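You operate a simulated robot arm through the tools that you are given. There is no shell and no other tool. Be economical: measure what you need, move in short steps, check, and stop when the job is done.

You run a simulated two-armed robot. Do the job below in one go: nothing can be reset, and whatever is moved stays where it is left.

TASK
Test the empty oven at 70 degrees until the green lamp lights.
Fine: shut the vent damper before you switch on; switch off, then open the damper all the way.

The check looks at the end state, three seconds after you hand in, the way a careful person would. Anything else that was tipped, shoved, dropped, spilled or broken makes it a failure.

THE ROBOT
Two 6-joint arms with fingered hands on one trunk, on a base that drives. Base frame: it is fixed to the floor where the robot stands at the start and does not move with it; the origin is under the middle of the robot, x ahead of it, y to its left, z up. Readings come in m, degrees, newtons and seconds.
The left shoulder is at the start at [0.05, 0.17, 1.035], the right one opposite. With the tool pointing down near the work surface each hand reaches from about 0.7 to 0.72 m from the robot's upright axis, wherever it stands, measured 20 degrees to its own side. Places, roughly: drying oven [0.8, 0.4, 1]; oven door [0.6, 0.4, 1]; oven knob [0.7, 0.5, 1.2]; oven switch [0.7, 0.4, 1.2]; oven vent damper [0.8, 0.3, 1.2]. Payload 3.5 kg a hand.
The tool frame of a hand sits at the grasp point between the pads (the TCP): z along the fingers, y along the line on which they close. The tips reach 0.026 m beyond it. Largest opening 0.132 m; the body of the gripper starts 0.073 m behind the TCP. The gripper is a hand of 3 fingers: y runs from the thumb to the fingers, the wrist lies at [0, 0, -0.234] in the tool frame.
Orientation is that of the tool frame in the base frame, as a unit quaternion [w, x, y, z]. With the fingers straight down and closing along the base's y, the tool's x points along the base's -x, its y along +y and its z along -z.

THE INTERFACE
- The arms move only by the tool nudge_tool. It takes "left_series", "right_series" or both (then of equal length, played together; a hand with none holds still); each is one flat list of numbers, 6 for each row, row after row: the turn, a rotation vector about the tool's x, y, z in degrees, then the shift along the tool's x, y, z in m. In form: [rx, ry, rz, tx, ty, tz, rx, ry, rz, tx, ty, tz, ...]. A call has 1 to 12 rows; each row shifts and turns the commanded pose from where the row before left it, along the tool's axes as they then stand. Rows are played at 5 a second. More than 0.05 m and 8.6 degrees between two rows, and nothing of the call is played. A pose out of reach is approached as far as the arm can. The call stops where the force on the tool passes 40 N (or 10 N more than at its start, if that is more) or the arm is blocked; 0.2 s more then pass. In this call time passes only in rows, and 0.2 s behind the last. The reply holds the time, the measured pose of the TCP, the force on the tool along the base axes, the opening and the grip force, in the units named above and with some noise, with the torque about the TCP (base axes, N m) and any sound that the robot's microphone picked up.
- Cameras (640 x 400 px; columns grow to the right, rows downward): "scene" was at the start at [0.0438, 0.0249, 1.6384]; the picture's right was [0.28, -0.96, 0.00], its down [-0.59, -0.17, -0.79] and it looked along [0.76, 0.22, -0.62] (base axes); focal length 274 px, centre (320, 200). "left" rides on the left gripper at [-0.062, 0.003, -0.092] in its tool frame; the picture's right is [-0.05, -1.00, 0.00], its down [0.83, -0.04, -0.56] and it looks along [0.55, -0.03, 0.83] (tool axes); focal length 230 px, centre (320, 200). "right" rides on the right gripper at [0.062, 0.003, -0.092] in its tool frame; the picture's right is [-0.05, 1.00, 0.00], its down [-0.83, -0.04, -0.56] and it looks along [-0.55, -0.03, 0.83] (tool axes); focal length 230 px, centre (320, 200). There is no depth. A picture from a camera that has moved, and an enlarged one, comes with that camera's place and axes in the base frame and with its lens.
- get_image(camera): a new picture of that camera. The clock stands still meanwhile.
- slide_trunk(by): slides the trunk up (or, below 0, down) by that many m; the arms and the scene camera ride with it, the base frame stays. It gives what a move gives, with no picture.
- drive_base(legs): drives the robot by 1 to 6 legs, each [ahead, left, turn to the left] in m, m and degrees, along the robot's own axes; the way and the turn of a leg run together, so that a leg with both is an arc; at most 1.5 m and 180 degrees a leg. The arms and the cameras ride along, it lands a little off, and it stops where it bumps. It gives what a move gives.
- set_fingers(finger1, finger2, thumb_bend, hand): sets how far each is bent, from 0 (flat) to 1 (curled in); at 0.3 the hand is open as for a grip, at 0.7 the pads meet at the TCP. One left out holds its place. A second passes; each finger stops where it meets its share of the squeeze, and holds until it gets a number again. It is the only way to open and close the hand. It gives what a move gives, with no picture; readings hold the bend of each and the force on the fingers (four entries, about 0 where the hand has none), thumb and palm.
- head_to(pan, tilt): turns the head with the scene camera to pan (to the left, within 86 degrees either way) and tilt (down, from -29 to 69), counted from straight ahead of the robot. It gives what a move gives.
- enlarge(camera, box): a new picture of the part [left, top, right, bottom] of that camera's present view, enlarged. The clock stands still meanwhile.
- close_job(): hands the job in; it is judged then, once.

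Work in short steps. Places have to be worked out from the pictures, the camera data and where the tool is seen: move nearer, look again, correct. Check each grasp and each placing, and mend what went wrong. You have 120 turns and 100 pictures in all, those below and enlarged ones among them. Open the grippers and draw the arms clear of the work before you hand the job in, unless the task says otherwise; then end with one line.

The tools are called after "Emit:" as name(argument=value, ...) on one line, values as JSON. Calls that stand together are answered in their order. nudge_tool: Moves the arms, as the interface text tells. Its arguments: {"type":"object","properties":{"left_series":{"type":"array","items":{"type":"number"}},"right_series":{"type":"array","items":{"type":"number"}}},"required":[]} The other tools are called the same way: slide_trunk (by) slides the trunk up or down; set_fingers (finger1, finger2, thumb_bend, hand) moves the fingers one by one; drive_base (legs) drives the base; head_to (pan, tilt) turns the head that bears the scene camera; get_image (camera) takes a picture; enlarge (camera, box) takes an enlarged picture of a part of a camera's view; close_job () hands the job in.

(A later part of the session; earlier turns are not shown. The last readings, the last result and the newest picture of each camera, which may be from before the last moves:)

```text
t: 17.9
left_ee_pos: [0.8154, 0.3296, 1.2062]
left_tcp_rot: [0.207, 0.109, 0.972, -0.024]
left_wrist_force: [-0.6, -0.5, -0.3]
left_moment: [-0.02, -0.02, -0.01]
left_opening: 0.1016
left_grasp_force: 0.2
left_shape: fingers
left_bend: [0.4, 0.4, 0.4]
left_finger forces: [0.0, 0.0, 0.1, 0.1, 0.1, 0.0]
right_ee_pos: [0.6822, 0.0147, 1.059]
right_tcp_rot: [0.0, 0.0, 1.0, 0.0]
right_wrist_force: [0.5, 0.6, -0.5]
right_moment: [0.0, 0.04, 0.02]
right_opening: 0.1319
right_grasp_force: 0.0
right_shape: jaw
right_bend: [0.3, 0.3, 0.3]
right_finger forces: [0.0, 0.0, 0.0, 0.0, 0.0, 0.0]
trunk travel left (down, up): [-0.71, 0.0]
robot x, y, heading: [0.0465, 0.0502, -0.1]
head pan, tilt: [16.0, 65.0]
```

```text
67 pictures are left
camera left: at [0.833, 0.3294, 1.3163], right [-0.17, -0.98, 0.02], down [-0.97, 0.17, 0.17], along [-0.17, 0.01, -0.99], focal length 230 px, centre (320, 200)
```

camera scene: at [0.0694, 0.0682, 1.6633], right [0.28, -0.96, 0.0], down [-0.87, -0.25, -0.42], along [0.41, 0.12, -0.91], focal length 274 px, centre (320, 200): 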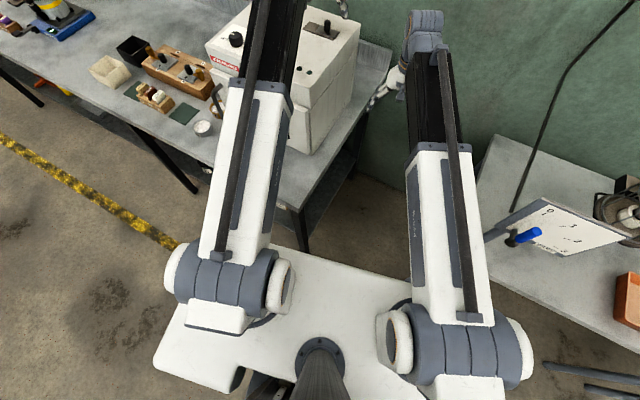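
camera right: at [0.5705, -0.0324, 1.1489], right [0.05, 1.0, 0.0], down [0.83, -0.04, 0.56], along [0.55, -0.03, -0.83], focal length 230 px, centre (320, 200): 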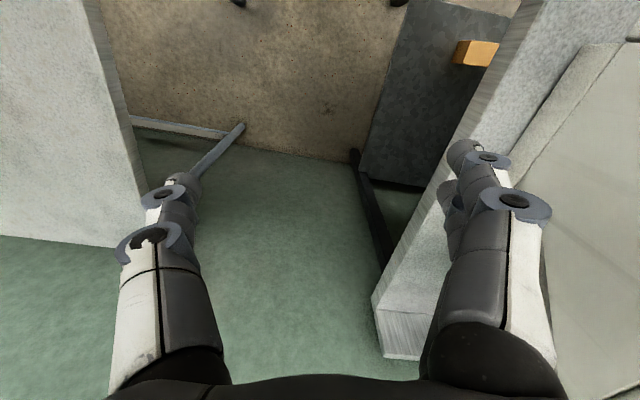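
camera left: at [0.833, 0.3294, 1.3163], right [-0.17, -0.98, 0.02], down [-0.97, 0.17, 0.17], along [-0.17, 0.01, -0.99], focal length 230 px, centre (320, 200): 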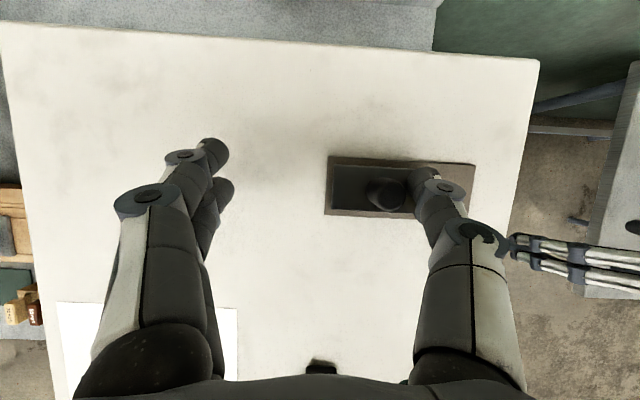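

Near the left end but a few mm remain. I push 6 mm more, then back off right, lift and look.

Emit:
nudge_tool(left_series=[0, 0, 0, 0, 0.004, 0, 0, 0, 0, 0, 0.004, 0])

Emit:
nudge_tool(left_series=[0, 0, 0, 0, -0.008, 0, 0, 0, 0, -0.0123, 0, -0.0273, 0, 0, 0, 0, -0.03, 0])

Emit:
enlarge(camera="left", box=[230, 120, 430, 240])

```text
t: 18.5
left_ee_pos: [0.8171, 0.3363, 1.2071]
left_tcp_rot: [0.208, 0.109, 0.972, -0.023]
left_wrist_force: [-0.6, 0.3, -0.5]
left_moment: [-0.02, 0.01, 0.03]
left_opening: 0.102
left_grasp_force: 0.1
left_shape: fingers
left_bend: [0.4, 0.4, 0.4]
left_finger forces: [0.0, 0.0, 0.0, 0.0, 0.2, 0.0]
right_ee_pos: [0.6824, 0.0162, 1.0588]
right_tcp_rot: [0.001, 0.0, 1.0, 0.0]
right_wrist_force: [-0.8, -0.6, 0.6]
right_moment: [0.01, 0.02, 0.01]
right_opening: 0.1321
right_grasp_force: 0.0
right_shape: jaw
right_bend: [0.3, 0.3, 0.3]
right_finger forces: [0.0, 0.1, 0.0, 0.1, 0.0, 0.1]
trunk travel left (down, up): [-0.71, 0.0]
robot x, y, heading: [0.0492, 0.0515, 0.1]
head pan, tilt: [16.0, 65.0]
```

```text
t: 19.3
left_ee_pos: [0.8081, 0.299, 1.2381]
left_tcp_rot: [0.208, 0.108, 0.972, -0.022]
left_wrist_force: [0.3, 0.1, -0.5]
left_moment: [0.01, 0.04, 0.05]
left_opening: 0.1016
left_grasp_force: 0.0
left_shape: fingers
left_bend: [0.4, 0.4, 0.4]
left_finger forces: [0.0, 0.1, 0.0, 0.0, 0.0, 0.1]
right_ee_pos: [0.6821, 0.0138, 1.0577]
right_tcp_rot: [-0.001, 0.0, 1.0, 0.0]
right_wrist_force: [0.1, -0.4, 0.4]
right_moment: [0.0, 0.0, 0.0]
right_opening: 0.1323
right_grasp_force: 0.0
right_shape: jaw
right_bend: [0.3, 0.3, 0.3]
right_finger forces: [0.1, 0.0, 0.1, 0.1, 0.1, 0.1]
trunk travel left (down, up): [-0.71, 0.0]
robot x, y, heading: [0.0488, 0.0504, -0.1]
head pan, tilt: [16.0, 65.0]
```

```text
3.20 times, centred on (330, 180) of left
camera zoom: at [0.8245, 0.2989, 1.3465], right [-0.17, -0.98, 0.02], down [-0.97, 0.17, 0.17], along [-0.17, 0.01, -0.99], focal length 736 px, centre (288, 264)
```

zoom: 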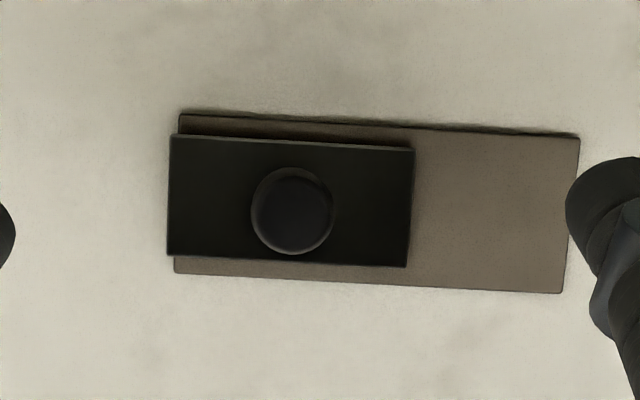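

Both ends look symmetrical, with no marking seen yet. I look around with the head for signs or notes about the damper.

Emit:
head_to(pan=25, tilt=35)

Emit:
get_image(camera="scene")

Emit:
head_to(pan=10, tilt=5)

Emit:
get_image(camera="scene")

```text
t: 20.3
left_ee_pos: [0.8071, 0.2992, 1.2381]
left_tcp_rot: [0.208, 0.108, 0.972, -0.023]
left_wrist_force: [0.3, 0.5, 0.2]
left_moment: [-0.02, 0.02, -0.02]
left_opening: 0.1017
left_grasp_force: 0.1
left_shape: fingers
left_bend: [0.4, 0.4, 0.4]
left_finger forces: [0.0, 0.0, 0.0, 0.1, 0.1, 0.1]
right_ee_pos: [0.6813, 0.0148, 1.0586]
right_tcp_rot: [0.0, 0.001, 1.0, -0.001]
right_wrist_force: [-0.1, -0.1, -0.4]
right_moment: [-0.01, 0.03, 0.01]
right_opening: 0.1318
right_grasp_force: 0.0
right_shape: jaw
right_bend: [0.3, 0.3, 0.3]
right_finger forces: [0.1, 0.1, 0.0, 0.0, 0.1, 0.0]
trunk travel left (down, up): [-0.71, 0.0]
robot x, y, heading: [0.0537, 0.0549, 0.1]
head pan, tilt: [25.0, 35.0]
```

```text
65 pictures are left
camera scene: at [0.0906, 0.0879, 1.7031], right [0.42, -0.91, 0.0], down [-0.52, -0.24, -0.82], along [0.74, 0.35, -0.57], focal length 274 px, centre (320, 200)
```

scene: 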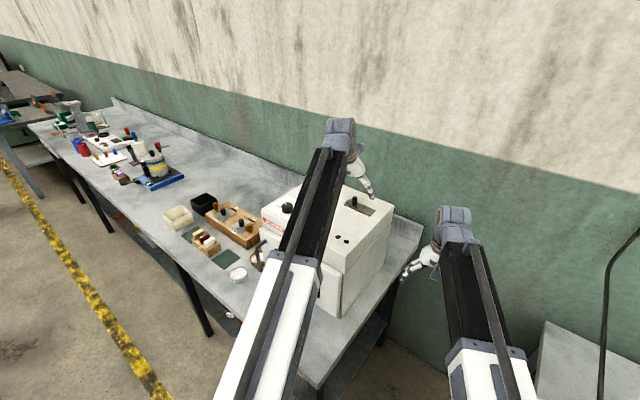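

```text
t: 21.2
left_ee_pos: [0.8074, 0.3008, 1.2366]
left_tcp_rot: [0.207, 0.108, 0.972, -0.023]
left_wrist_force: [0.1, 0.0, -0.1]
left_moment: [-0.03, 0.04, 0.02]
left_opening: 0.1016
left_grasp_force: 0.0
left_shape: fingers
left_bend: [0.4, 0.4, 0.4]
left_finger forces: [0.1, 0.0, 0.0, 0.0, 0.1, 0.0]
right_ee_pos: [0.6832, 0.0148, 1.059]
right_tcp_rot: [0.0, 0.0, 1.0, 0.001]
right_wrist_force: [0.5, -0.2, -0.5]
right_moment: [-0.05, 0.02, 0.0]
right_opening: 0.1316
right_grasp_force: 0.1
right_shape: jaw
right_bend: [0.3, 0.3, 0.3]
right_finger forces: [0.0, 0.1, 0.0, 0.0, 0.1, 0.0]
trunk travel left (down, up): [-0.71, 0.0]
robot x, y, heading: [0.0472, 0.0492, 0.0]
head pan, tilt: [10.0, 5.0]
```

```text
64 pictures are left
camera scene: at [0.1013, 0.0667, 1.7513], right [0.17, -0.98, 0.0], down [-0.09, -0.02, -1.0], along [0.98, 0.17, -0.09], focal length 274 px, centre (320, 200)
```

scene: 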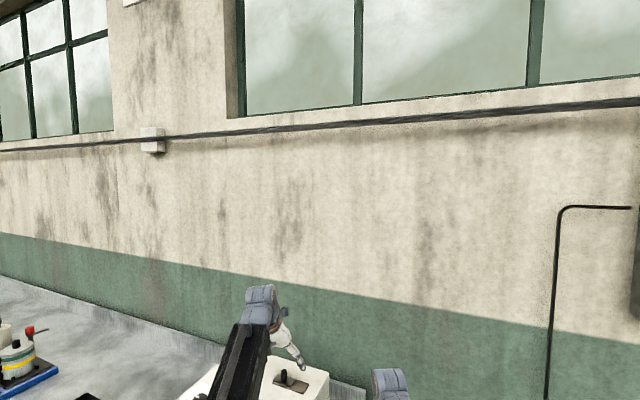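

No markings anywhere. Neither end gave a real stop force, so the slide may travel further and uncover a hole in the plate's middle; I push further left carefully.

Emit:
nudge_tool(left_series=[0, 0, 0, 0.0127, 0, 0.0283, 0, 0, 0, 0, 0.018, 0, 0, 0, 0, 0, 0.018, 0, 0, 0, 0, 0, 0.006, 0, 0, 0, 0, 0, 0.006, 0, 0, 0, 0, 0, 0.006, 0])

Emit:
get_image(camera="left")

```text
t: 22.6
left_ee_pos: [0.8198, 0.35, 1.2059]
left_tcp_rot: [0.207, 0.109, 0.972, -0.023]
left_wrist_force: [-0.6, -9.2, -3.3]
left_moment: [0.06, -0.02, 0.04]
left_opening: 0.1103
left_grasp_force: 3.9
left_shape: fingers
left_bend: [0.4, 0.4, 0.37]
left_finger forces: [0.0, 0.1, 0.0, 0.1, 8.3, 0.0]
right_ee_pos: [0.6827, 0.0132, 1.0593]
right_tcp_rot: [0.0, 0.001, 1.0, 0.001]
right_wrist_force: [0.2, 0.1, 0.1]
right_moment: [0.0, 0.0, -0.02]
right_opening: 0.1317
right_grasp_force: 0.1
right_shape: jaw
right_bend: [0.3, 0.3, 0.3]
right_finger forces: [0.1, 0.0, 0.0, 0.1, 0.0, 0.1]
trunk travel left (down, up): [-0.71, 0.0]
robot x, y, heading: [0.0531, 0.0557, 0.1]
head pan, tilt: [10.0, 5.0]
```

```text
63 pictures are left
camera left: at [0.8373, 0.3504, 1.3152], right [-0.18, -0.98, 0.02], down [-0.97, 0.18, 0.17], along [-0.17, 0.01, -0.99], focal length 230 px, centre (320, 200)
```

left: 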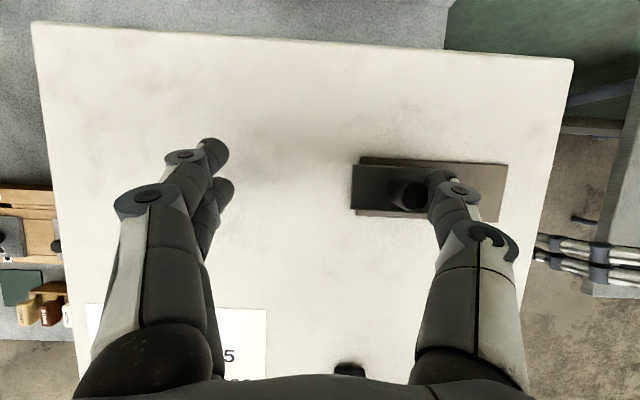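

Now there is a stop (9 N). I back off, lift and inspect this left-stop state.

Emit:
nudge_tool(left_series=[0, 0, 0, 0, -0.012, 0, 0, 0, 0, -0.0123, 0, -0.0273, 0, 0, 0, 0, -0.025, 0])

Emit:
enlarge(camera="left", box=[230, 120, 430, 240])

```text
t: 23.4
left_ee_pos: [0.8134, 0.3169, 1.2349]
left_tcp_rot: [0.207, 0.108, 0.972, -0.022]
left_wrist_force: [-0.5, -0.1, 0.2]
left_moment: [0.02, 0.03, 0.03]
left_opening: 0.1018
left_grasp_force: 0.2
left_shape: fingers
left_bend: [0.4, 0.4, 0.4]
left_finger forces: [0.0, 0.0, 0.0, 0.0, 0.1, 0.0]
right_ee_pos: [0.6823, 0.0154, 1.0593]
right_tcp_rot: [0.0, -0.001, 1.0, 0.0]
right_wrist_force: [-0.3, 0.3, -0.4]
right_moment: [-0.03, -0.01, 0.03]
right_opening: 0.1319
right_grasp_force: 0.1
right_shape: jaw
right_bend: [0.3, 0.3, 0.3]
right_finger forces: [0.0, 0.0, 0.0, 0.1, 0.1, 0.0]
trunk travel left (down, up): [-0.71, 0.0]
robot x, y, heading: [0.0482, 0.0475, 0.1]
head pan, tilt: [10.0, 5.0]
```

```text
3.20 times, centred on (330, 180) of left
camera zoom: at [0.8303, 0.3171, 1.3451], right [-0.17, -0.98, 0.02], down [-0.97, 0.17, 0.17], along [-0.17, 0.01, -0.99], focal length 736 px, centre (288, 264)
```

zoom: 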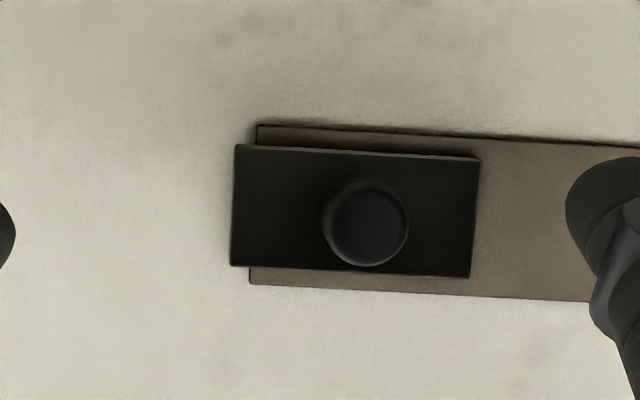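

Still no hole to be seen at the left stop. I now push to the true right stop for comparison.

Emit:
nudge_tool(left_series=[0, 0, 0, 0, -0.0, 0, 0, 0, 0, 0.0115, 0, 0.0256, 0, 0, 0, 0, -0.02, 0, 0, 0, 0, 0, -0.02, 0, 0, 0, 0, 0, -0.02, 0, 0, 0, 0, 0, -0.02, 0, 0, 0, 0, 0, -0.015, 0, 0, 0, 0, 0, -0.006, 0, 0, 0, 0, 0, -0.006, 0, 0, 0, 0, 0, -0.006, 0])

Emit:
get_image(camera="left")

```text
t: 25.6
left_ee_pos: [0.7903, 0.2074, 1.2068]
left_tcp_rot: [0.206, 0.108, 0.972, -0.022]
left_wrist_force: [2.0, 3.0, -0.3]
left_moment: [0.0, -0.04, -0.05]
left_opening: 0.102
left_grasp_force: 1.7
left_shape: fingers
left_bend: [0.4, 0.36, 0.4]
left_finger forces: [0.0, 3.7, 0.0, 0.1, 0.0, 0.0]
right_ee_pos: [0.6822, 0.0151, 1.0585]
right_tcp_rot: [0.0, 0.0, 1.0, 0.0]
right_wrist_force: [0.3, 0.0, -0.2]
right_moment: [0.0, -0.01, -0.01]
right_opening: 0.1321
right_grasp_force: 0.0
right_shape: jaw
right_bend: [0.3, 0.3, 0.3]
right_finger forces: [0.0, 0.0, 0.0, 0.0, 0.0, 0.1]
trunk travel left (down, up): [-0.71, 0.0]
robot x, y, heading: [0.0486, 0.0547, 0.1]
head pan, tilt: [10.0, 5.0]
```

```text
61 pictures are left
camera left: at [0.8051, 0.2076, 1.3168], right [-0.17, -0.98, 0.02], down [-0.97, 0.17, 0.17], along [-0.17, 0.01, -0.99], focal length 230 px, centre (320, 200)
```

left: 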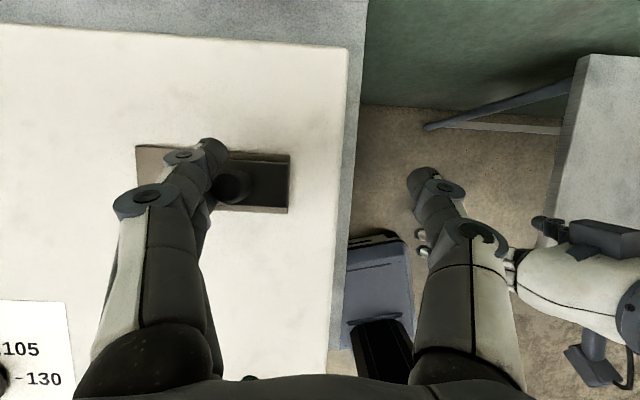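

Force rises, so this is the right stop. I back off, lift and move the hand well left so I can see the plate fully.

Emit:
nudge_tool(left_series=[0, 0, 0, 0, 0.012, 0, 0, 0, 0, -0.0123, 0, -0.0273, 0, 0, 0, 0, 0.045, 0])

Emit:
enlarge(camera="left", box=[230, 120, 430, 240])

```text
t: 26.4
left_ee_pos: [0.8018, 0.2626, 1.2382]
left_tcp_rot: [0.207, 0.108, 0.972, -0.023]
left_wrist_force: [0.6, -0.5, -0.1]
left_moment: [-0.02, 0.02, -0.04]
left_opening: 0.1024
left_grasp_force: 0.1
left_shape: fingers
left_bend: [0.4, 0.4, 0.4]
left_finger forces: [0.1, 0.0, 0.0, 0.0, 0.0, 0.1]
right_ee_pos: [0.6818, 0.0157, 1.0589]
right_tcp_rot: [0.0, 0.0, 1.0, 0.0]
right_wrist_force: [-0.4, -0.6, -0.1]
right_moment: [0.01, -0.02, -0.01]
right_opening: 0.132
right_grasp_force: 0.0
right_shape: jaw
right_bend: [0.3, 0.3, 0.3]
right_finger forces: [0.1, 0.0, 0.0, 0.0, 0.0, 0.1]
trunk travel left (down, up): [-0.71, 0.0]
robot x, y, heading: [0.0497, 0.0533, -0.3]
head pan, tilt: [10.0, 5.0]
```

```text
3.20 times, centred on (330, 180) of left
camera zoom: at [0.8181, 0.2634, 1.3481], right [-0.17, -0.98, 0.02], down [-0.97, 0.17, 0.17], along [-0.17, 0.01, -0.99], focal length 736 px, centre (288, 264)
```

zoom: 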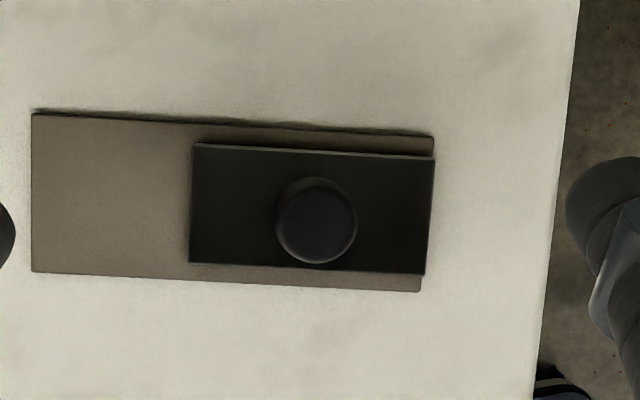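

Right stop: slide flush inside the plate. I look very closely for any subtle marking from both cameras.

Emit:
enlarge(camera="left", box=[285, 150, 380, 210])

Emit:
head_to(pan=12, tilt=35)

Emit:
enlarge(camera="scene", box=[240, 140, 400, 240])

```text
6.67 times, centred on (332, 180) of left
camera zoom: at [0.8181, 0.2634, 1.3481], right [-0.17, -0.98, 0.02], down [-0.97, 0.17, 0.17], along [-0.17, 0.01, -0.99], focal length 1534 px, centre (237, 333)
```

zoom: 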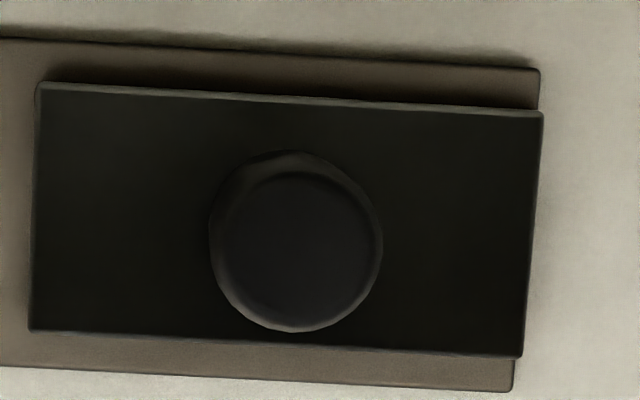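

```text
t: 27.4
left_ee_pos: [0.8009, 0.2624, 1.2384]
left_tcp_rot: [0.207, 0.109, 0.972, -0.023]
left_wrist_force: [-0.1, 0.0, 0.0]
left_moment: [0.0, 0.02, 0.02]
left_opening: 0.1021
left_grasp_force: 0.0
left_shape: fingers
left_bend: [0.4, 0.4, 0.4]
left_finger forces: [0.0, 0.1, 0.0, 0.1, 0.0, 0.0]
right_ee_pos: [0.6815, 0.0145, 1.0582]
right_tcp_rot: [0.0, 0.0, 1.0, -0.001]
right_wrist_force: [1.1, -0.3, 0.0]
right_moment: [0.01, 0.01, -0.01]
right_opening: 0.132
right_grasp_force: 0.2
right_shape: jaw
right_bend: [0.3, 0.3, 0.3]
right_finger forces: [0.1, 0.0, 0.0, 0.0, 0.0, 0.0]
trunk travel left (down, up): [-0.71, 0.0]
robot x, y, heading: [0.0513, 0.0514, -0.2]
head pan, tilt: [12.0, 35.0]
```

```text
4.00 times, centred on (320, 190) of scene
camera zoom: at [0.0969, 0.0689, 1.7032], right [0.21, -0.98, 0.0], down [-0.56, -0.12, -0.82], along [0.8, 0.17, -0.57], focal length 1094 px, centre (320, 240)
```

zoom: 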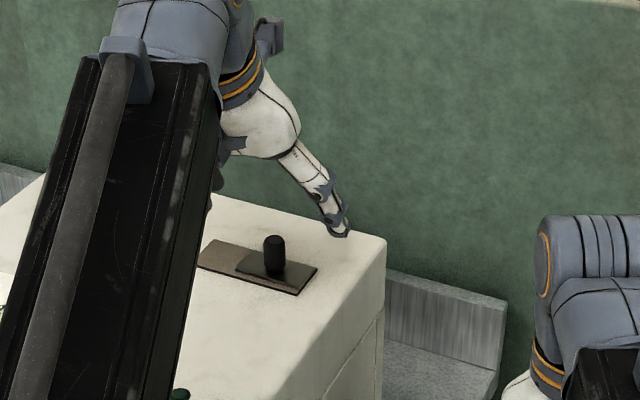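

No markings at all. The slide ends exactly flush with the plate at the right stop (it overhangs at the left one), so I take the right stop as shut and will check that by how the oven heats. Next I go to the knob: move there tilted, then set the tool upright.

Emit:
nudge_tool(left_series=[0, 0, 0, 0.02395, 0.03167, -0.01077, 0, 0, 0, 0.02395, 0.03167, -0.01077, 0, 0, 0, 0.02395, 0.03167, -0.01077, 0, 0, 0, 0.02395, 0.03167, -0.01077, 0, 0, 0, 0.02395, 0.03167, -0.01077, 0, 0, 0, 0.02395, 0.03167, -0.01077, 0, 8.0, 0, 0, 0, 0, 0, 8.0, 0, 0, 0, 0, 0, 8.0, 0, 0, 0, 0])

Emit:
get_image(camera="left")

```text
t: 29.4
left_ee_pos: [0.688, 0.4831, 1.2374]
left_tcp_rot: [0.0, 0.11, 0.994, 0.0]
left_wrist_force: [-1.2, 0.8, 0.3]
left_moment: [-0.01, 0.0, -0.01]
left_opening: 0.102
left_grasp_force: 0.1
left_shape: fingers
left_bend: [0.4, 0.4, 0.4]
left_finger forces: [0.0, 0.0, 0.0, 0.1, 0.0, 0.0]
right_ee_pos: [0.682, 0.0158, 1.058]
right_tcp_rot: [0.0, 0.0, 1.0, 0.0]
right_wrist_force: [0.4, -0.5, 0.4]
right_moment: [-0.02, -0.02, -0.01]
right_opening: 0.1321
right_grasp_force: 0.1
right_shape: jaw
right_bend: [0.3, 0.3, 0.3]
right_finger forces: [0.1, 0.1, 0.1, 0.0, 0.0, 0.0]
trunk travel left (down, up): [-0.71, 0.0]
robot x, y, heading: [0.0537, 0.0515, -0.2]
head pan, tilt: [12.0, 35.0]
```

```text
57 pictures are left
camera left: at [0.747, 0.4732, 1.3294], right [-0.17, -0.99, 0.0], down [-0.82, 0.14, 0.56], along [-0.55, 0.09, -0.83], focal length 230 px, centre (320, 200)
```

left: 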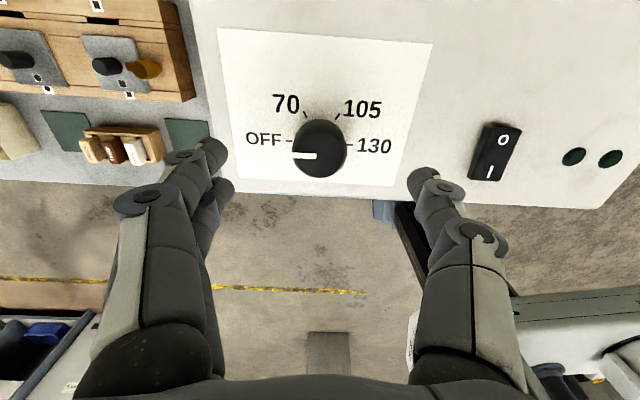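

Knob centre confirmed under the TCP. I pre-rotate the hand 32° counter-clockwise and lower onto the knob.

Emit:
nudge_tool(left_series=[0, 0, -8, 0, 0, 0, 0, 0, -8, 0, 0, 0, 0, 0, -8, 0, 0, 0, 0, 0, -8, 0, 0, 0, 0, 0, 0, 0, 0, 0.014, 0, 0, 0, 0, 0, 0.014, 0, 0, 0, 0, 0, 0.014])

Emit:
get_image(camera="left")

```text
t: 31.0
left_ee_pos: [0.6891, 0.4824, 1.1967]
left_tcp_rot: [0.001, -0.167, 0.986, 0.0]
left_wrist_force: [-0.4, -0.8, 0.0]
left_moment: [0.0, -0.02, 0.02]
left_opening: 0.1019
left_grasp_force: 0.1
left_shape: fingers
left_bend: [0.4, 0.4, 0.4]
left_finger forces: [0.0, 0.0, 0.1, 0.0, 0.0, 0.0]
right_ee_pos: [0.6821, 0.0155, 1.0583]
right_tcp_rot: [0.0, 0.001, 1.0, 0.0]
right_wrist_force: [-0.1, 0.7, 0.6]
right_moment: [-0.01, -0.02, 0.0]
right_opening: 0.132
right_grasp_force: 0.1
right_shape: jaw
right_bend: [0.3, 0.3, 0.3]
right_finger forces: [0.0, 0.0, 0.0, 0.1, 0.0, 0.1]
trunk travel left (down, up): [-0.71, 0.0]
robot x, y, heading: [0.0528, 0.0509, -0.0]
head pan, tilt: [12.0, 35.0]
```

```text
56 pictures are left
camera left: at [0.7437, 0.5061, 1.2893], right [0.38, -0.93, 0.0], down [-0.77, -0.32, 0.55], along [-0.51, -0.21, -0.83], focal length 230 px, centre (320, 200)
```

left: 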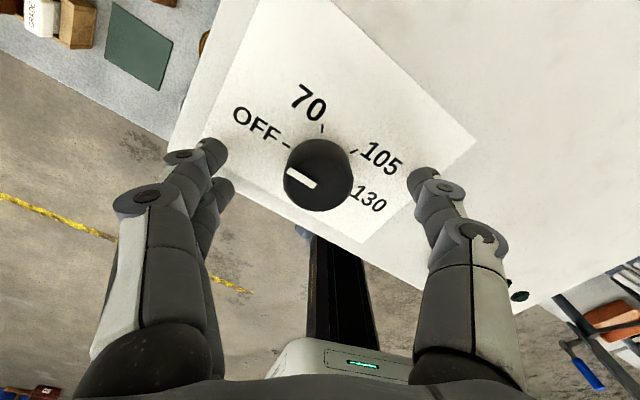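

Well centred on the knob. I close the fingers on it.

Emit:
set_fingers(hand="left", finger1=0.63, finger2=0.63, thumb_bend=0.63)

Emit:
enlarge(camera="left", box=[220, 60, 460, 220])

```text
t: 32.0
left_ee_pos: [0.6894, 0.4826, 1.1974]
left_tcp_rot: [0.001, -0.168, 0.986, 0.0]
left_wrist_force: [0.0, 0.3, -0.8]
left_moment: [0.02, 0.01, 0.03]
left_opening: 0.0351
left_grasp_force: 3.9
left_shape: fingers
left_bend: [0.6, 0.6, 0.61]
left_finger forces: [1.9, 1.8, 0.0, 0.0, 3.7, 0.0]
right_ee_pos: [0.6826, 0.0155, 1.0584]
right_tcp_rot: [0.0, 0.0, 1.0, -0.001]
right_wrist_force: [-0.6, 1.0, 0.6]
right_moment: [0.0, 0.0, -0.01]
right_opening: 0.1317
right_grasp_force: 0.1
right_shape: jaw
right_bend: [0.3, 0.3, 0.3]
right_finger forces: [0.0, 0.0, 0.1, 0.0, 0.0, 0.1]
trunk travel left (down, up): [-0.71, 0.0]
robot x, y, heading: [0.052, 0.0539, -0.1]
head pan, tilt: [12.0, 35.0]
```

```text
2.50 times, centred on (340, 140) of left
camera zoom: at [0.7437, 0.5061, 1.2893], right [0.38, -0.93, 0.0], down [-0.77, -0.32, 0.55], along [-0.51, -0.21, -0.83], focal length 575 px, centre (270, 350)
```

zoom: 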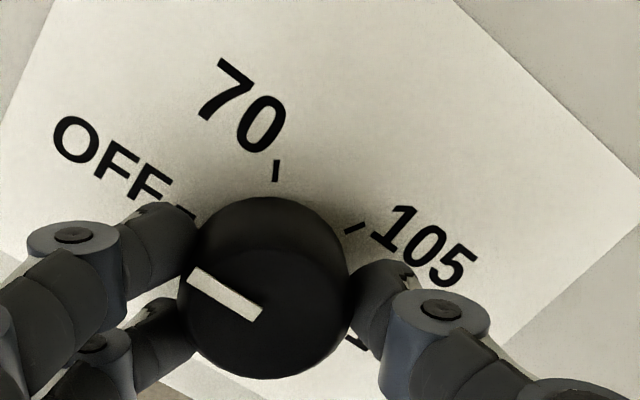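

All three fingers hold the knob. I tighten a bit and turn 60° clockwise.

Emit:
set_fingers(hand="left", finger1=0.66, finger2=0.66, thumb_bend=0.67)

Emit:
nudge_tool(left_series=[0, 0, 7.5, 0, 0, 0, 0, 0, 7.5, 0, 0, 0, 0, 0, 7.5, 0, 0, 0, 0, 0, 7.5, 0, 0, 0, 0, 0, 7.5, 0, 0, 0, 0, 0, 7.5, 0, 0, 0, 0, 0, 7.5, 0, 0, 0, 0, 0, 7.5, 0, 0, 0])

Emit:
enlarge(camera="left", box=[220, 60, 460, 220])

```text
t: 33.0
left_ee_pos: [0.6885, 0.481, 1.1964]
left_tcp_rot: [0.001, -0.167, 0.986, 0.0]
left_wrist_force: [-0.5, -1.0, -2.6]
left_moment: [-0.01, 0.03, -0.02]
left_opening: 0.034
left_grasp_force: 7.8
left_shape: fingers
left_bend: [0.61, 0.61, 0.63]
left_finger forces: [4.0, 3.8, 0.0, 0.1, 7.9, 0.1]
right_ee_pos: [0.683, 0.0154, 1.0582]
right_tcp_rot: [0.0, 0.0, 1.0, 0.0]
right_wrist_force: [0.2, 0.3, 0.0]
right_moment: [0.03, -0.02, 0.01]
right_opening: 0.1318
right_grasp_force: 0.0
right_shape: jaw
right_bend: [0.3, 0.3, 0.3]
right_finger forces: [0.0, 0.0, 0.0, 0.0, 0.1, 0.0]
trunk travel left (down, up): [-0.71, 0.0]
robot x, y, heading: [0.0482, 0.0463, -0.1]
head pan, tilt: [12.0, 35.0]
```

```text
t: 34.8
left_ee_pos: [0.6865, 0.4828, 1.1965]
left_tcp_rot: [0.001, 0.348, 0.937, 0.001]
left_wrist_force: [-0.5, -1.5, -1.2]
left_moment: [0.02, 0.01, 0.02]
left_opening: 0.0339
left_grasp_force: 8.6
left_shape: fingers
left_bend: [0.61, 0.61, 0.63]
left_finger forces: [4.3, 4.1, 0.0, 0.0, 8.3, 0.0]
right_ee_pos: [0.6816, 0.0151, 1.0583]
right_tcp_rot: [-0.001, 0.001, 1.0, 0.0]
right_wrist_force: [-0.3, 0.2, 0.3]
right_moment: [-0.01, 0.01, -0.06]
right_opening: 0.1317
right_grasp_force: 0.0
right_shape: jaw
right_bend: [0.3, 0.3, 0.3]
right_finger forces: [0.1, 0.0, 0.0, 0.1, 0.0, 0.0]
trunk travel left (down, up): [-0.71, 0.0]
robot x, y, heading: [0.0544, 0.05, -0.2]
head pan, tilt: [12.0, 35.0]
```

```text
2.50 times, centred on (340, 140) of left
camera zoom: at [0.7345, 0.4459, 1.2891], right [-0.61, -0.79, 0.0], down [-0.66, 0.51, 0.55], along [-0.44, 0.34, -0.83], focal length 575 px, centre (270, 350)
```

zoom: 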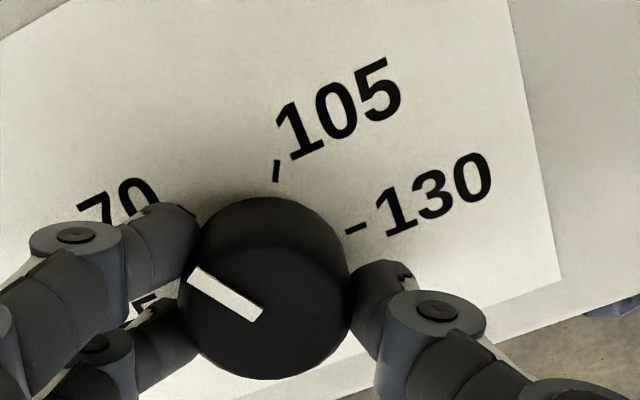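

The knob turned with the hand and the pointer now lines up with the 70 tick just as it did with OFF. I open and lift off, then check.

Emit:
set_fingers(hand="left", finger1=0.45, finger2=0.45, thumb_bend=0.45)

Emit:
nudge_tool(left_series=[0, 0, 0, 0, 0, -0.014, 0, 0, 0, 0, 0, -0.014, 0, 0, -7.5, 0, 0, -0.008, 0, 0, -7.5, 0, 0, 0, 0, 0, -7.5, 0, 0, 0, 0, 0, -6, 0, 0, 0])

Emit:
get_image(camera="left")

```text
t: 35.8
left_ee_pos: [0.6877, 0.4824, 1.197]
left_tcp_rot: [0.001, 0.347, 0.938, 0.001]
left_wrist_force: [0.5, 0.0, 0.0]
left_moment: [0.0, -0.01, 0.03]
left_opening: 0.084
left_grasp_force: 0.1
left_shape: fingers
left_bend: [0.45, 0.45, 0.45]
left_finger forces: [0.0, 0.1, 0.0, 0.1, 0.1, 0.1]
right_ee_pos: [0.6817, 0.0157, 1.0587]
right_tcp_rot: [0.0, 0.0, 1.0, 0.0]
right_wrist_force: [-0.8, -0.4, 0.1]
right_moment: [0.03, 0.0, 0.03]
right_opening: 0.1319
right_grasp_force: 0.0
right_shape: jaw
right_bend: [0.3, 0.3, 0.3]
right_finger forces: [0.0, 0.0, 0.1, 0.0, 0.1, 0.1]
trunk travel left (down, up): [-0.71, 0.0]
robot x, y, heading: [0.0508, 0.0485, -0.1]
head pan, tilt: [12.0, 35.0]
```

```text
t: 37.2
left_ee_pos: [0.6882, 0.4821, 1.2325]
left_tcp_rot: [0.001, 0.105, 0.994, 0.0]
left_wrist_force: [-0.1, -0.8, -0.9]
left_moment: [0.0, 0.0, 0.01]
left_opening: 0.084
left_grasp_force: 0.0
left_shape: fingers
left_bend: [0.45, 0.45, 0.45]
left_finger forces: [0.0, 0.0, 0.0, 0.1, 0.0, 0.0]
right_ee_pos: [0.682, 0.0153, 1.0584]
right_tcp_rot: [0.0, 0.0, 1.0, -0.001]
right_wrist_force: [-1.1, -0.4, 0.9]
right_moment: [-0.01, 0.0, 0.02]
right_opening: 0.1318
right_grasp_force: 0.1
right_shape: jaw
right_bend: [0.3, 0.3, 0.3]
right_finger forces: [0.0, 0.0, 0.1, 0.0, 0.1, 0.0]
trunk travel left (down, up): [-0.71, 0.0]
robot x, y, heading: [0.0499, 0.0504, -0.1]
head pan, tilt: [12.0, 35.0]
```

```text
53 pictures are left
camera left: at [0.7477, 0.4734, 1.3251], right [-0.16, -0.99, 0.0], down [-0.82, 0.13, 0.55], along [-0.55, 0.09, -0.83], focal length 230 px, centre (320, 200)
```

left: 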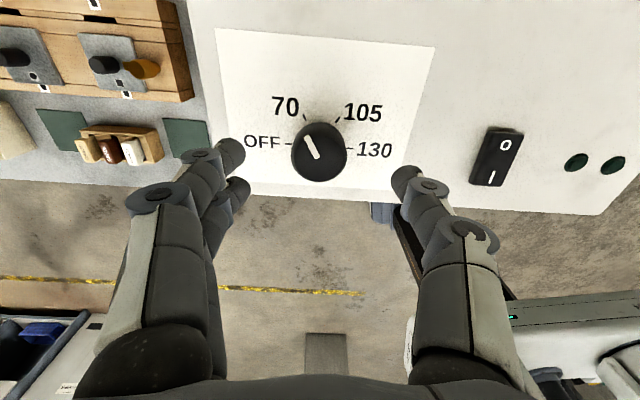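

The pointer is at 70. For the switch I'll press with the thumb alone, so I curl the two fingers away and look.

Emit:
set_fingers(hand="left", finger1=1.0, finger2=1.0, thumb_bend=0.45)

Emit:
get_image(camera="left")

Emit:
get_image(camera="scene")

```text
t: 38.2
left_ee_pos: [0.6892, 0.4814, 1.2326]
left_tcp_rot: [0.001, 0.106, 0.994, -0.001]
left_wrist_force: [0.3, 0.9, -0.3]
left_moment: [-0.01, 0.0, -0.01]
left_opening: 0.0473
left_grasp_force: 0.1
left_shape: fingers
left_bend: [1.0, 1.0, 0.45]
left_finger forces: [0.0, 0.1, 0.1, 0.1, 0.0, 0.0]
right_ee_pos: [0.6822, 0.0154, 1.0581]
right_tcp_rot: [0.0, 0.0, 1.0, 0.0]
right_wrist_force: [1.4, 0.2, -0.4]
right_moment: [-0.02, -0.01, 0.02]
right_opening: 0.1319
right_grasp_force: 0.0
right_shape: jaw
right_bend: [0.3, 0.3, 0.3]
right_finger forces: [0.0, 0.1, 0.1, 0.0, 0.0, 0.0]
trunk travel left (down, up): [-0.71, 0.0]
robot x, y, heading: [0.0504, 0.0476, 0.2]
head pan, tilt: [12.0, 35.0]
```

```text
52 pictures are left
camera left: at [0.7476, 0.4733, 1.325], right [-0.16, -0.99, 0.0], down [-0.82, 0.13, 0.55], along [-0.55, 0.09, -0.83], focal length 230 px, centre (320, 200)
```

left: 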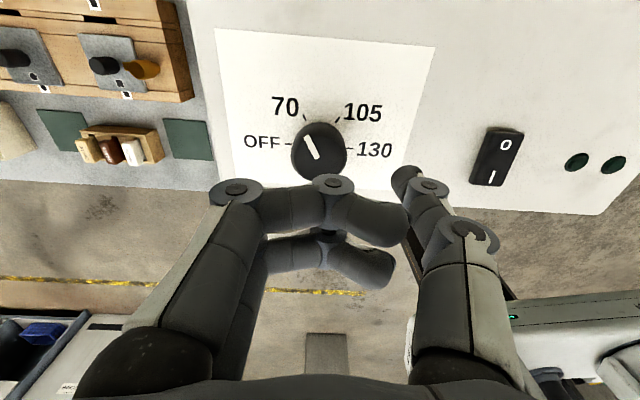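

```text
51 pictures are left
camera scene: at [0.0969, 0.069, 1.7032], right [0.21, -0.98, 0.0], down [-0.56, -0.12, -0.82], along [0.8, 0.17, -0.57], focal length 274 px, centre (320, 200)
```

scene: 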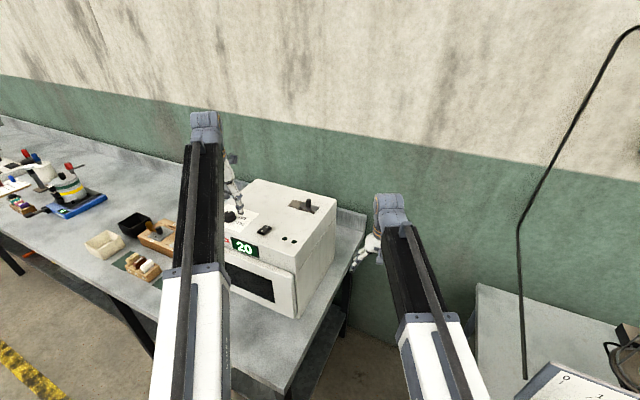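

The thumb tip should be about (0, −0.05, 0.027) in the tool frame. I move so it stands above the "I" end of the rocker, near (0.645, 0.357).

Emit:
nudge_tool(left_series=[0, 0, 0, 0.0082, -0.0404, 0, 0, 0, 0, 0.0082, -0.0404, 0])

Emit:
get_image(camera="left")

Emit:
enlarge(camera="scene", box=[210, 180, 320, 260])

```text
t: 38.8
left_ee_pos: [0.6559, 0.4079, 1.2322]
left_tcp_rot: [0.001, 0.107, 0.994, 0.0]
left_wrist_force: [-0.5, 0.3, 0.8]
left_moment: [-0.02, -0.01, -0.02]
left_opening: 0.0475
left_grasp_force: 0.1
left_shape: fingers
left_bend: [1.0, 1.0, 0.45]
left_finger forces: [0.0, 0.0, 0.1, 0.0, 0.1, 0.0]
right_ee_pos: [0.6832, 0.0145, 1.0583]
right_tcp_rot: [0.0, 0.0, 1.0, 0.0]
right_wrist_force: [0.1, 0.1, 0.2]
right_moment: [0.02, -0.01, 0.02]
right_opening: 0.1318
right_grasp_force: 0.1
right_shape: jaw
right_bend: [0.3, 0.3, 0.3]
right_finger forces: [0.0, 0.0, 0.0, 0.1, 0.1, 0.1]
trunk travel left (down, up): [-0.71, 0.0]
robot x, y, heading: [0.0482, 0.0508, -0.1]
head pan, tilt: [12.0, 35.0]
```

```text
50 pictures are left
camera left: at [0.7139, 0.3983, 1.3256], right [-0.16, -0.99, 0.0], down [-0.82, 0.13, 0.55], along [-0.55, 0.09, -0.83], focal length 230 px, centre (320, 200)
```

left: 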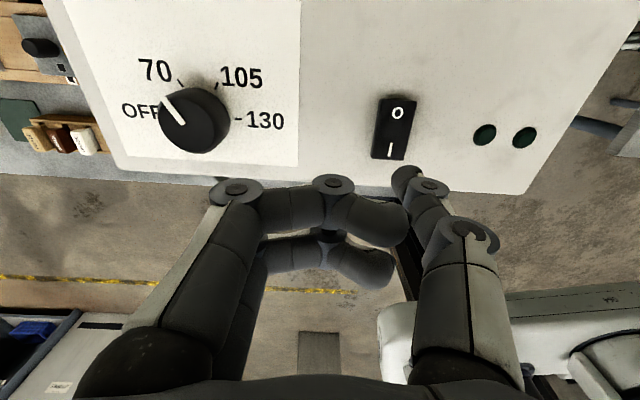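

```text
5.00 times, centred on (265, 220) of scene
camera zoom: at [0.0967, 0.0686, 1.7032], right [0.21, -0.98, 0.0], down [-0.56, -0.12, -0.82], along [0.8, 0.17, -0.57], focal length 1367 px, centre (595, 100)
```

zoom: 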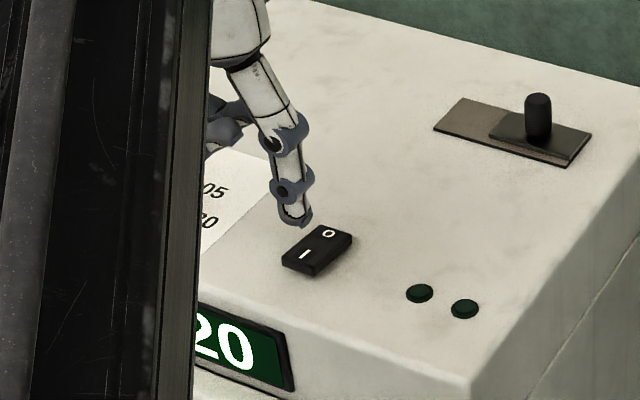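

The thumb tip is above the I end (about (0.643, 0.357), z≈1.206). I descend and press in small steps.

Emit:
nudge_tool(left_series=[0, 0, 0, 0, 0, 0.014, 0, 0, 0, 0, 0, 0.014, 0, 0, 0, 0, 0, 0.004, 0, 0, 0, 0, 0, 0.004, 0, 0, 0, 0, 0, 0.003])

Emit:
enlarge(camera="scene", box=[210, 180, 320, 260])

```text
t: 39.9
left_ee_pos: [0.6547, 0.4079, 1.2017]
left_tcp_rot: [0.005, 0.105, 0.994, 0.003]
left_wrist_force: [-4.0, 2.7, 17.9]
left_moment: [-1.02, 0.25, -0.2]
left_opening: 0.048
left_grasp_force: 9.8
left_shape: fingers
left_bend: [1.0, 1.0, 0.45]
left_finger forces: [0.0, 0.1, 0.0, 0.0, 19.4, 0.1]
right_ee_pos: [0.6811, 0.0163, 1.0595]
right_tcp_rot: [0.001, 0.0, 1.0, -0.001]
right_wrist_force: [-0.5, 0.0, 0.6]
right_moment: [0.01, -0.02, 0.03]
right_opening: 0.132
right_grasp_force: 0.1
right_shape: jaw
right_bend: [0.3, 0.3, 0.3]
right_finger forces: [0.0, 0.0, 0.1, 0.0, 0.1, 0.1]
trunk travel left (down, up): [-0.71, 0.0]
robot x, y, heading: [0.0471, 0.0445, -0.1]
head pan, tilt: [12.0, 35.0]
stopped in row 5 (left hand): the force on the tool passed its limit at 45 N (the readings are from after the stop); the commanded pose is now the measured one
```

```text
5.00 times, centred on (265, 220) of scene
camera zoom: at [0.095, 0.0692, 1.7032], right [0.21, -0.98, 0.0], down [-0.56, -0.12, -0.82], along [0.8, 0.17, -0.57], focal length 1367 px, centre (595, 100)
```

zoom: 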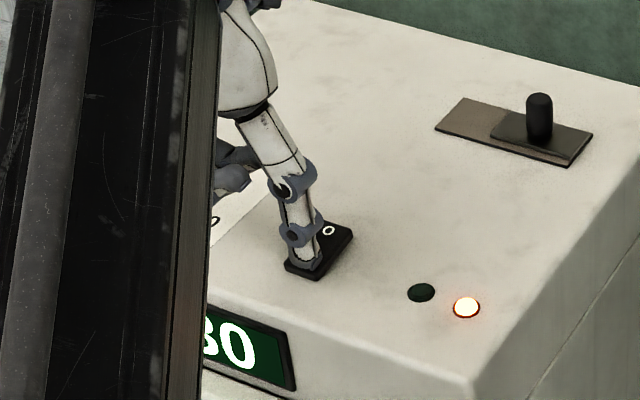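

The rocker tipped to I, and a lamp lit. I lift the thumb and move it above the O end, then read the display.

Emit:
nudge_tool(left_series=[0, 0, 0, 0, 0, -0.015, 0, 0, 0, 0, 0, -0.015, 0, 0, 0, -0.028, 0, 0])

Emit:
enlarge(camera="scene", box=[210, 180, 320, 260])

Emit:
get_image(camera="left")

```text
t: 40.7
left_ee_pos: [0.6839, 0.4019, 1.2277]
left_tcp_rot: [0.004, 0.105, 0.994, 0.001]
left_wrist_force: [0.1, -0.8, 0.2]
left_moment: [0.01, -0.02, 0.01]
left_opening: 0.0476
left_grasp_force: 0.1
left_shape: fingers
left_bend: [1.0, 1.0, 0.45]
left_finger forces: [0.0, 0.1, 0.1, 0.0, 0.0, 0.1]
right_ee_pos: [0.683, 0.0148, 1.0581]
right_tcp_rot: [0.0, 0.001, 1.0, 0.0]
right_wrist_force: [-0.8, -0.9, -0.6]
right_moment: [-0.01, 0.0, 0.0]
right_opening: 0.1318
right_grasp_force: 0.0
right_shape: jaw
right_bend: [0.3, 0.3, 0.3]
right_finger forces: [0.0, 0.1, 0.0, 0.0, 0.1, 0.0]
trunk travel left (down, up): [-0.71, 0.0]
robot x, y, heading: [0.0487, 0.0495, -0.3]
head pan, tilt: [12.0, 35.0]
```

```text
5.00 times, centred on (265, 220) of scene
camera zoom: at [0.0974, 0.069, 1.7031], right [0.21, -0.98, 0.0], down [-0.56, -0.12, -0.82], along [0.8, 0.17, -0.57], focal length 1367 px, centre (595, 100)
```

zoom: 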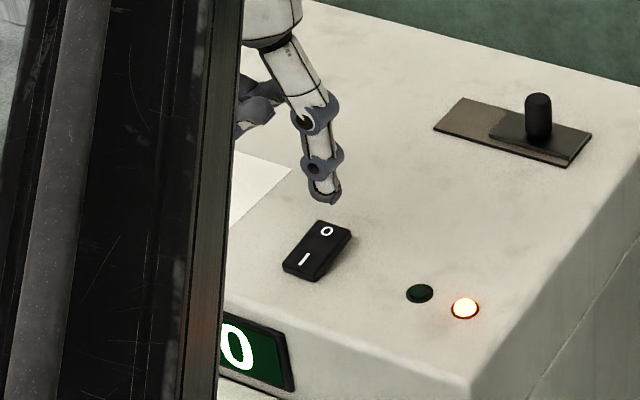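

```text
46 pictures are left
camera left: at [0.7418, 0.3925, 1.3213], right [-0.16, -0.99, 0.0], down [-0.83, 0.13, 0.55], along [-0.54, 0.09, -0.84], focal length 230 px, centre (320, 200)
```

left: 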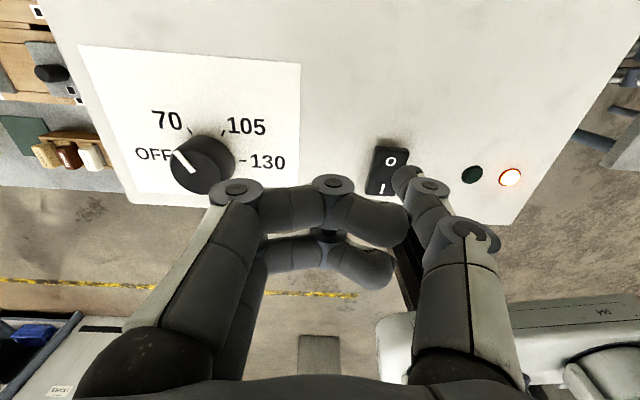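

The red/amber heating lamp is on. I wait 2.4 s with null rows, then look at lamps and display.

Emit:
nudge_tool(left_series=[0, 0, 0, 0, 0, 0, 0, 0, 0, 0, 0, 0, 0, 0, 0, 0, 0, 0, 0, 0, 0, 0, 0, 0, 0, 0, 0, 0, 0, 0, 0, 0, 0, 0, 0, 0, 0, 0, 0, 0, 0, 0, 0, 0, 0, 0, 0, 0, 0, 0, 0, 0, 0, 0, 0, 0, 0, 0, 0, 0, 0, 0, 0, 0, 0, 0, 0, 0, 0, 0, 0, 0])

Emit:
enlarge(camera="scene", box=[210, 180, 320, 260])

```text
t: 43.3
left_ee_pos: [0.6827, 0.4023, 1.2282]
left_tcp_rot: [0.003, 0.105, 0.994, 0.001]
left_wrist_force: [0.0, -0.1, -0.9]
left_moment: [-0.02, -0.01, -0.01]
left_opening: 0.0476
left_grasp_force: 0.1
left_shape: fingers
left_bend: [1.0, 1.0, 0.45]
left_finger forces: [0.0, 0.0, 0.0, 0.1, 0.0, 0.0]
right_ee_pos: [0.6821, 0.0154, 1.0585]
right_tcp_rot: [0.0, -0.001, 1.0, 0.0]
right_wrist_force: [-0.2, 0.0, 0.3]
right_moment: [0.01, 0.01, -0.01]
right_opening: 0.1319
right_grasp_force: 0.1
right_shape: jaw
right_bend: [0.3, 0.3, 0.3]
right_finger forces: [0.1, 0.0, 0.0, 0.0, 0.1, 0.0]
trunk travel left (down, up): [-0.71, 0.0]
robot x, y, heading: [0.0486, 0.0509, 0.2]
head pan, tilt: [12.0, 35.0]
```

```text
5.00 times, centred on (265, 220) of scene
camera zoom: at [0.097, 0.0691, 1.7032], right [0.21, -0.98, 0.0], down [-0.56, -0.12, -0.82], along [0.8, 0.17, -0.57], focal length 1367 px, centre (595, 100)
```

zoom: 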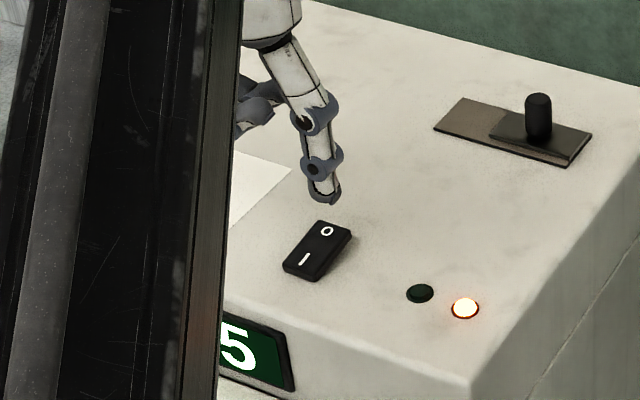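

The display ends in 5 but the tens digit is hidden by the arm. I shift the hand left over the knob area to see it fully while time passes.

Emit:
nudge_tool(left_series=[0, 0, 0, 0, 0.04, 0, 0, 0, 0, 0, 0.04, 0, 0, 0, 0, 0, 0, 0, 0, 0, 0, 0, 0, 0, 0, 0, 0, 0, 0, 0, 0, 0, 0, 0, 0, 0, 0, 0, 0, 0, 0, 0, 0, 0, 0, 0, 0, 0])

Emit:
enlarge(camera="scene", box=[210, 180, 320, 260])

```text
t: 45.1
left_ee_pos: [0.7026, 0.4784, 1.2294]
left_tcp_rot: [0.004, 0.106, 0.994, 0.001]
left_wrist_force: [-0.4, 0.6, -0.1]
left_moment: [0.02, 0.0, 0.01]
left_opening: 0.0477
left_grasp_force: 0.0
left_shape: fingers
left_bend: [1.0, 1.0, 0.45]
left_finger forces: [0.1, 0.0, 0.1, 0.1, 0.0, 0.0]
right_ee_pos: [0.6821, 0.0151, 1.059]
right_tcp_rot: [-0.001, -0.001, 1.0, 0.0]
right_wrist_force: [0.1, -1.2, 0.6]
right_moment: [-0.03, -0.02, 0.02]
right_opening: 0.1317
right_grasp_force: 0.1
right_shape: jaw
right_bend: [0.3, 0.3, 0.3]
right_finger forces: [0.0, 0.0, 0.1, 0.0, 0.1, 0.0]
trunk travel left (down, up): [-0.71, 0.0]
robot x, y, heading: [0.0509, 0.0502, -0.4]
head pan, tilt: [12.0, 35.0]
```

```text
5.00 times, centred on (265, 220) of scene
camera zoom: at [0.097, 0.0691, 1.7032], right [0.21, -0.98, 0.0], down [-0.56, -0.12, -0.82], along [0.8, 0.17, -0.57], focal length 1367 px, centre (595, 100)
```

zoom: 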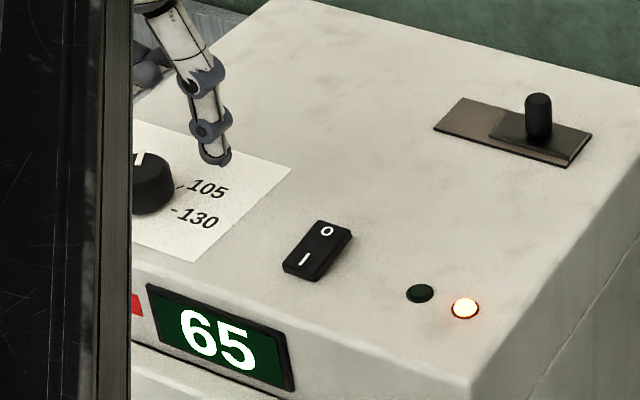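

It already shows 65 °C. I wait about a second more and look again.

Emit:
nudge_tool(left_series=[0, 0, 0, 0, 0, 0, 0, 0, 0, 0, 0, 0, 0, 0, 0, 0, 0, 0, 0, 0, 0, 0, 0, 0])

Emit:
enlarge(camera="scene", box=[210, 180, 320, 260])

```text
t: 46.1
left_ee_pos: [0.7019, 0.4788, 1.2295]
left_tcp_rot: [0.003, 0.106, 0.994, 0.002]
left_wrist_force: [-0.3, 0.0, -0.3]
left_moment: [-0.02, 0.02, 0.01]
left_opening: 0.0475
left_grasp_force: 0.1
left_shape: fingers
left_bend: [1.0, 1.0, 0.45]
left_finger forces: [0.1, 0.0, 0.0, 0.1, 0.0, 0.1]
right_ee_pos: [0.6832, 0.0143, 1.0593]
right_tcp_rot: [0.0, -0.001, 1.0, 0.0]
right_wrist_force: [-0.4, -0.6, -0.7]
right_moment: [-0.01, 0.05, -0.02]
right_opening: 0.1319
right_grasp_force: 0.0
right_shape: jaw
right_bend: [0.3, 0.3, 0.3]
right_finger forces: [0.1, 0.1, 0.0, 0.0, 0.1, 0.1]
trunk travel left (down, up): [-0.71, 0.0]
robot x, y, heading: [0.0514, 0.0502, -0.2]
head pan, tilt: [12.0, 35.0]
```

```text
5.00 times, centred on (265, 220) of scene
camera zoom: at [0.097, 0.0691, 1.7032], right [0.21, -0.98, 0.0], down [-0.56, -0.12, -0.82], along [0.8, 0.17, -0.57], focal length 1367 px, centre (595, 100)
```

zoom: 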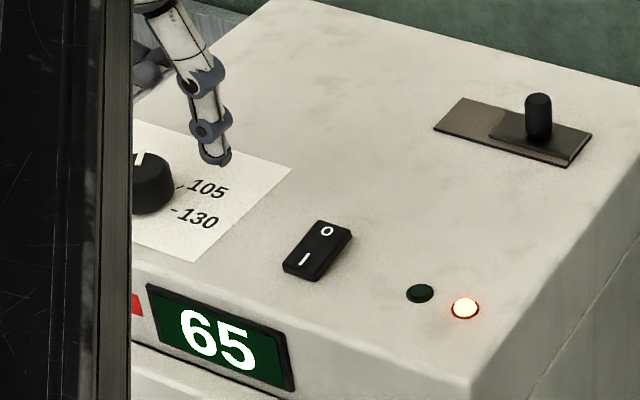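

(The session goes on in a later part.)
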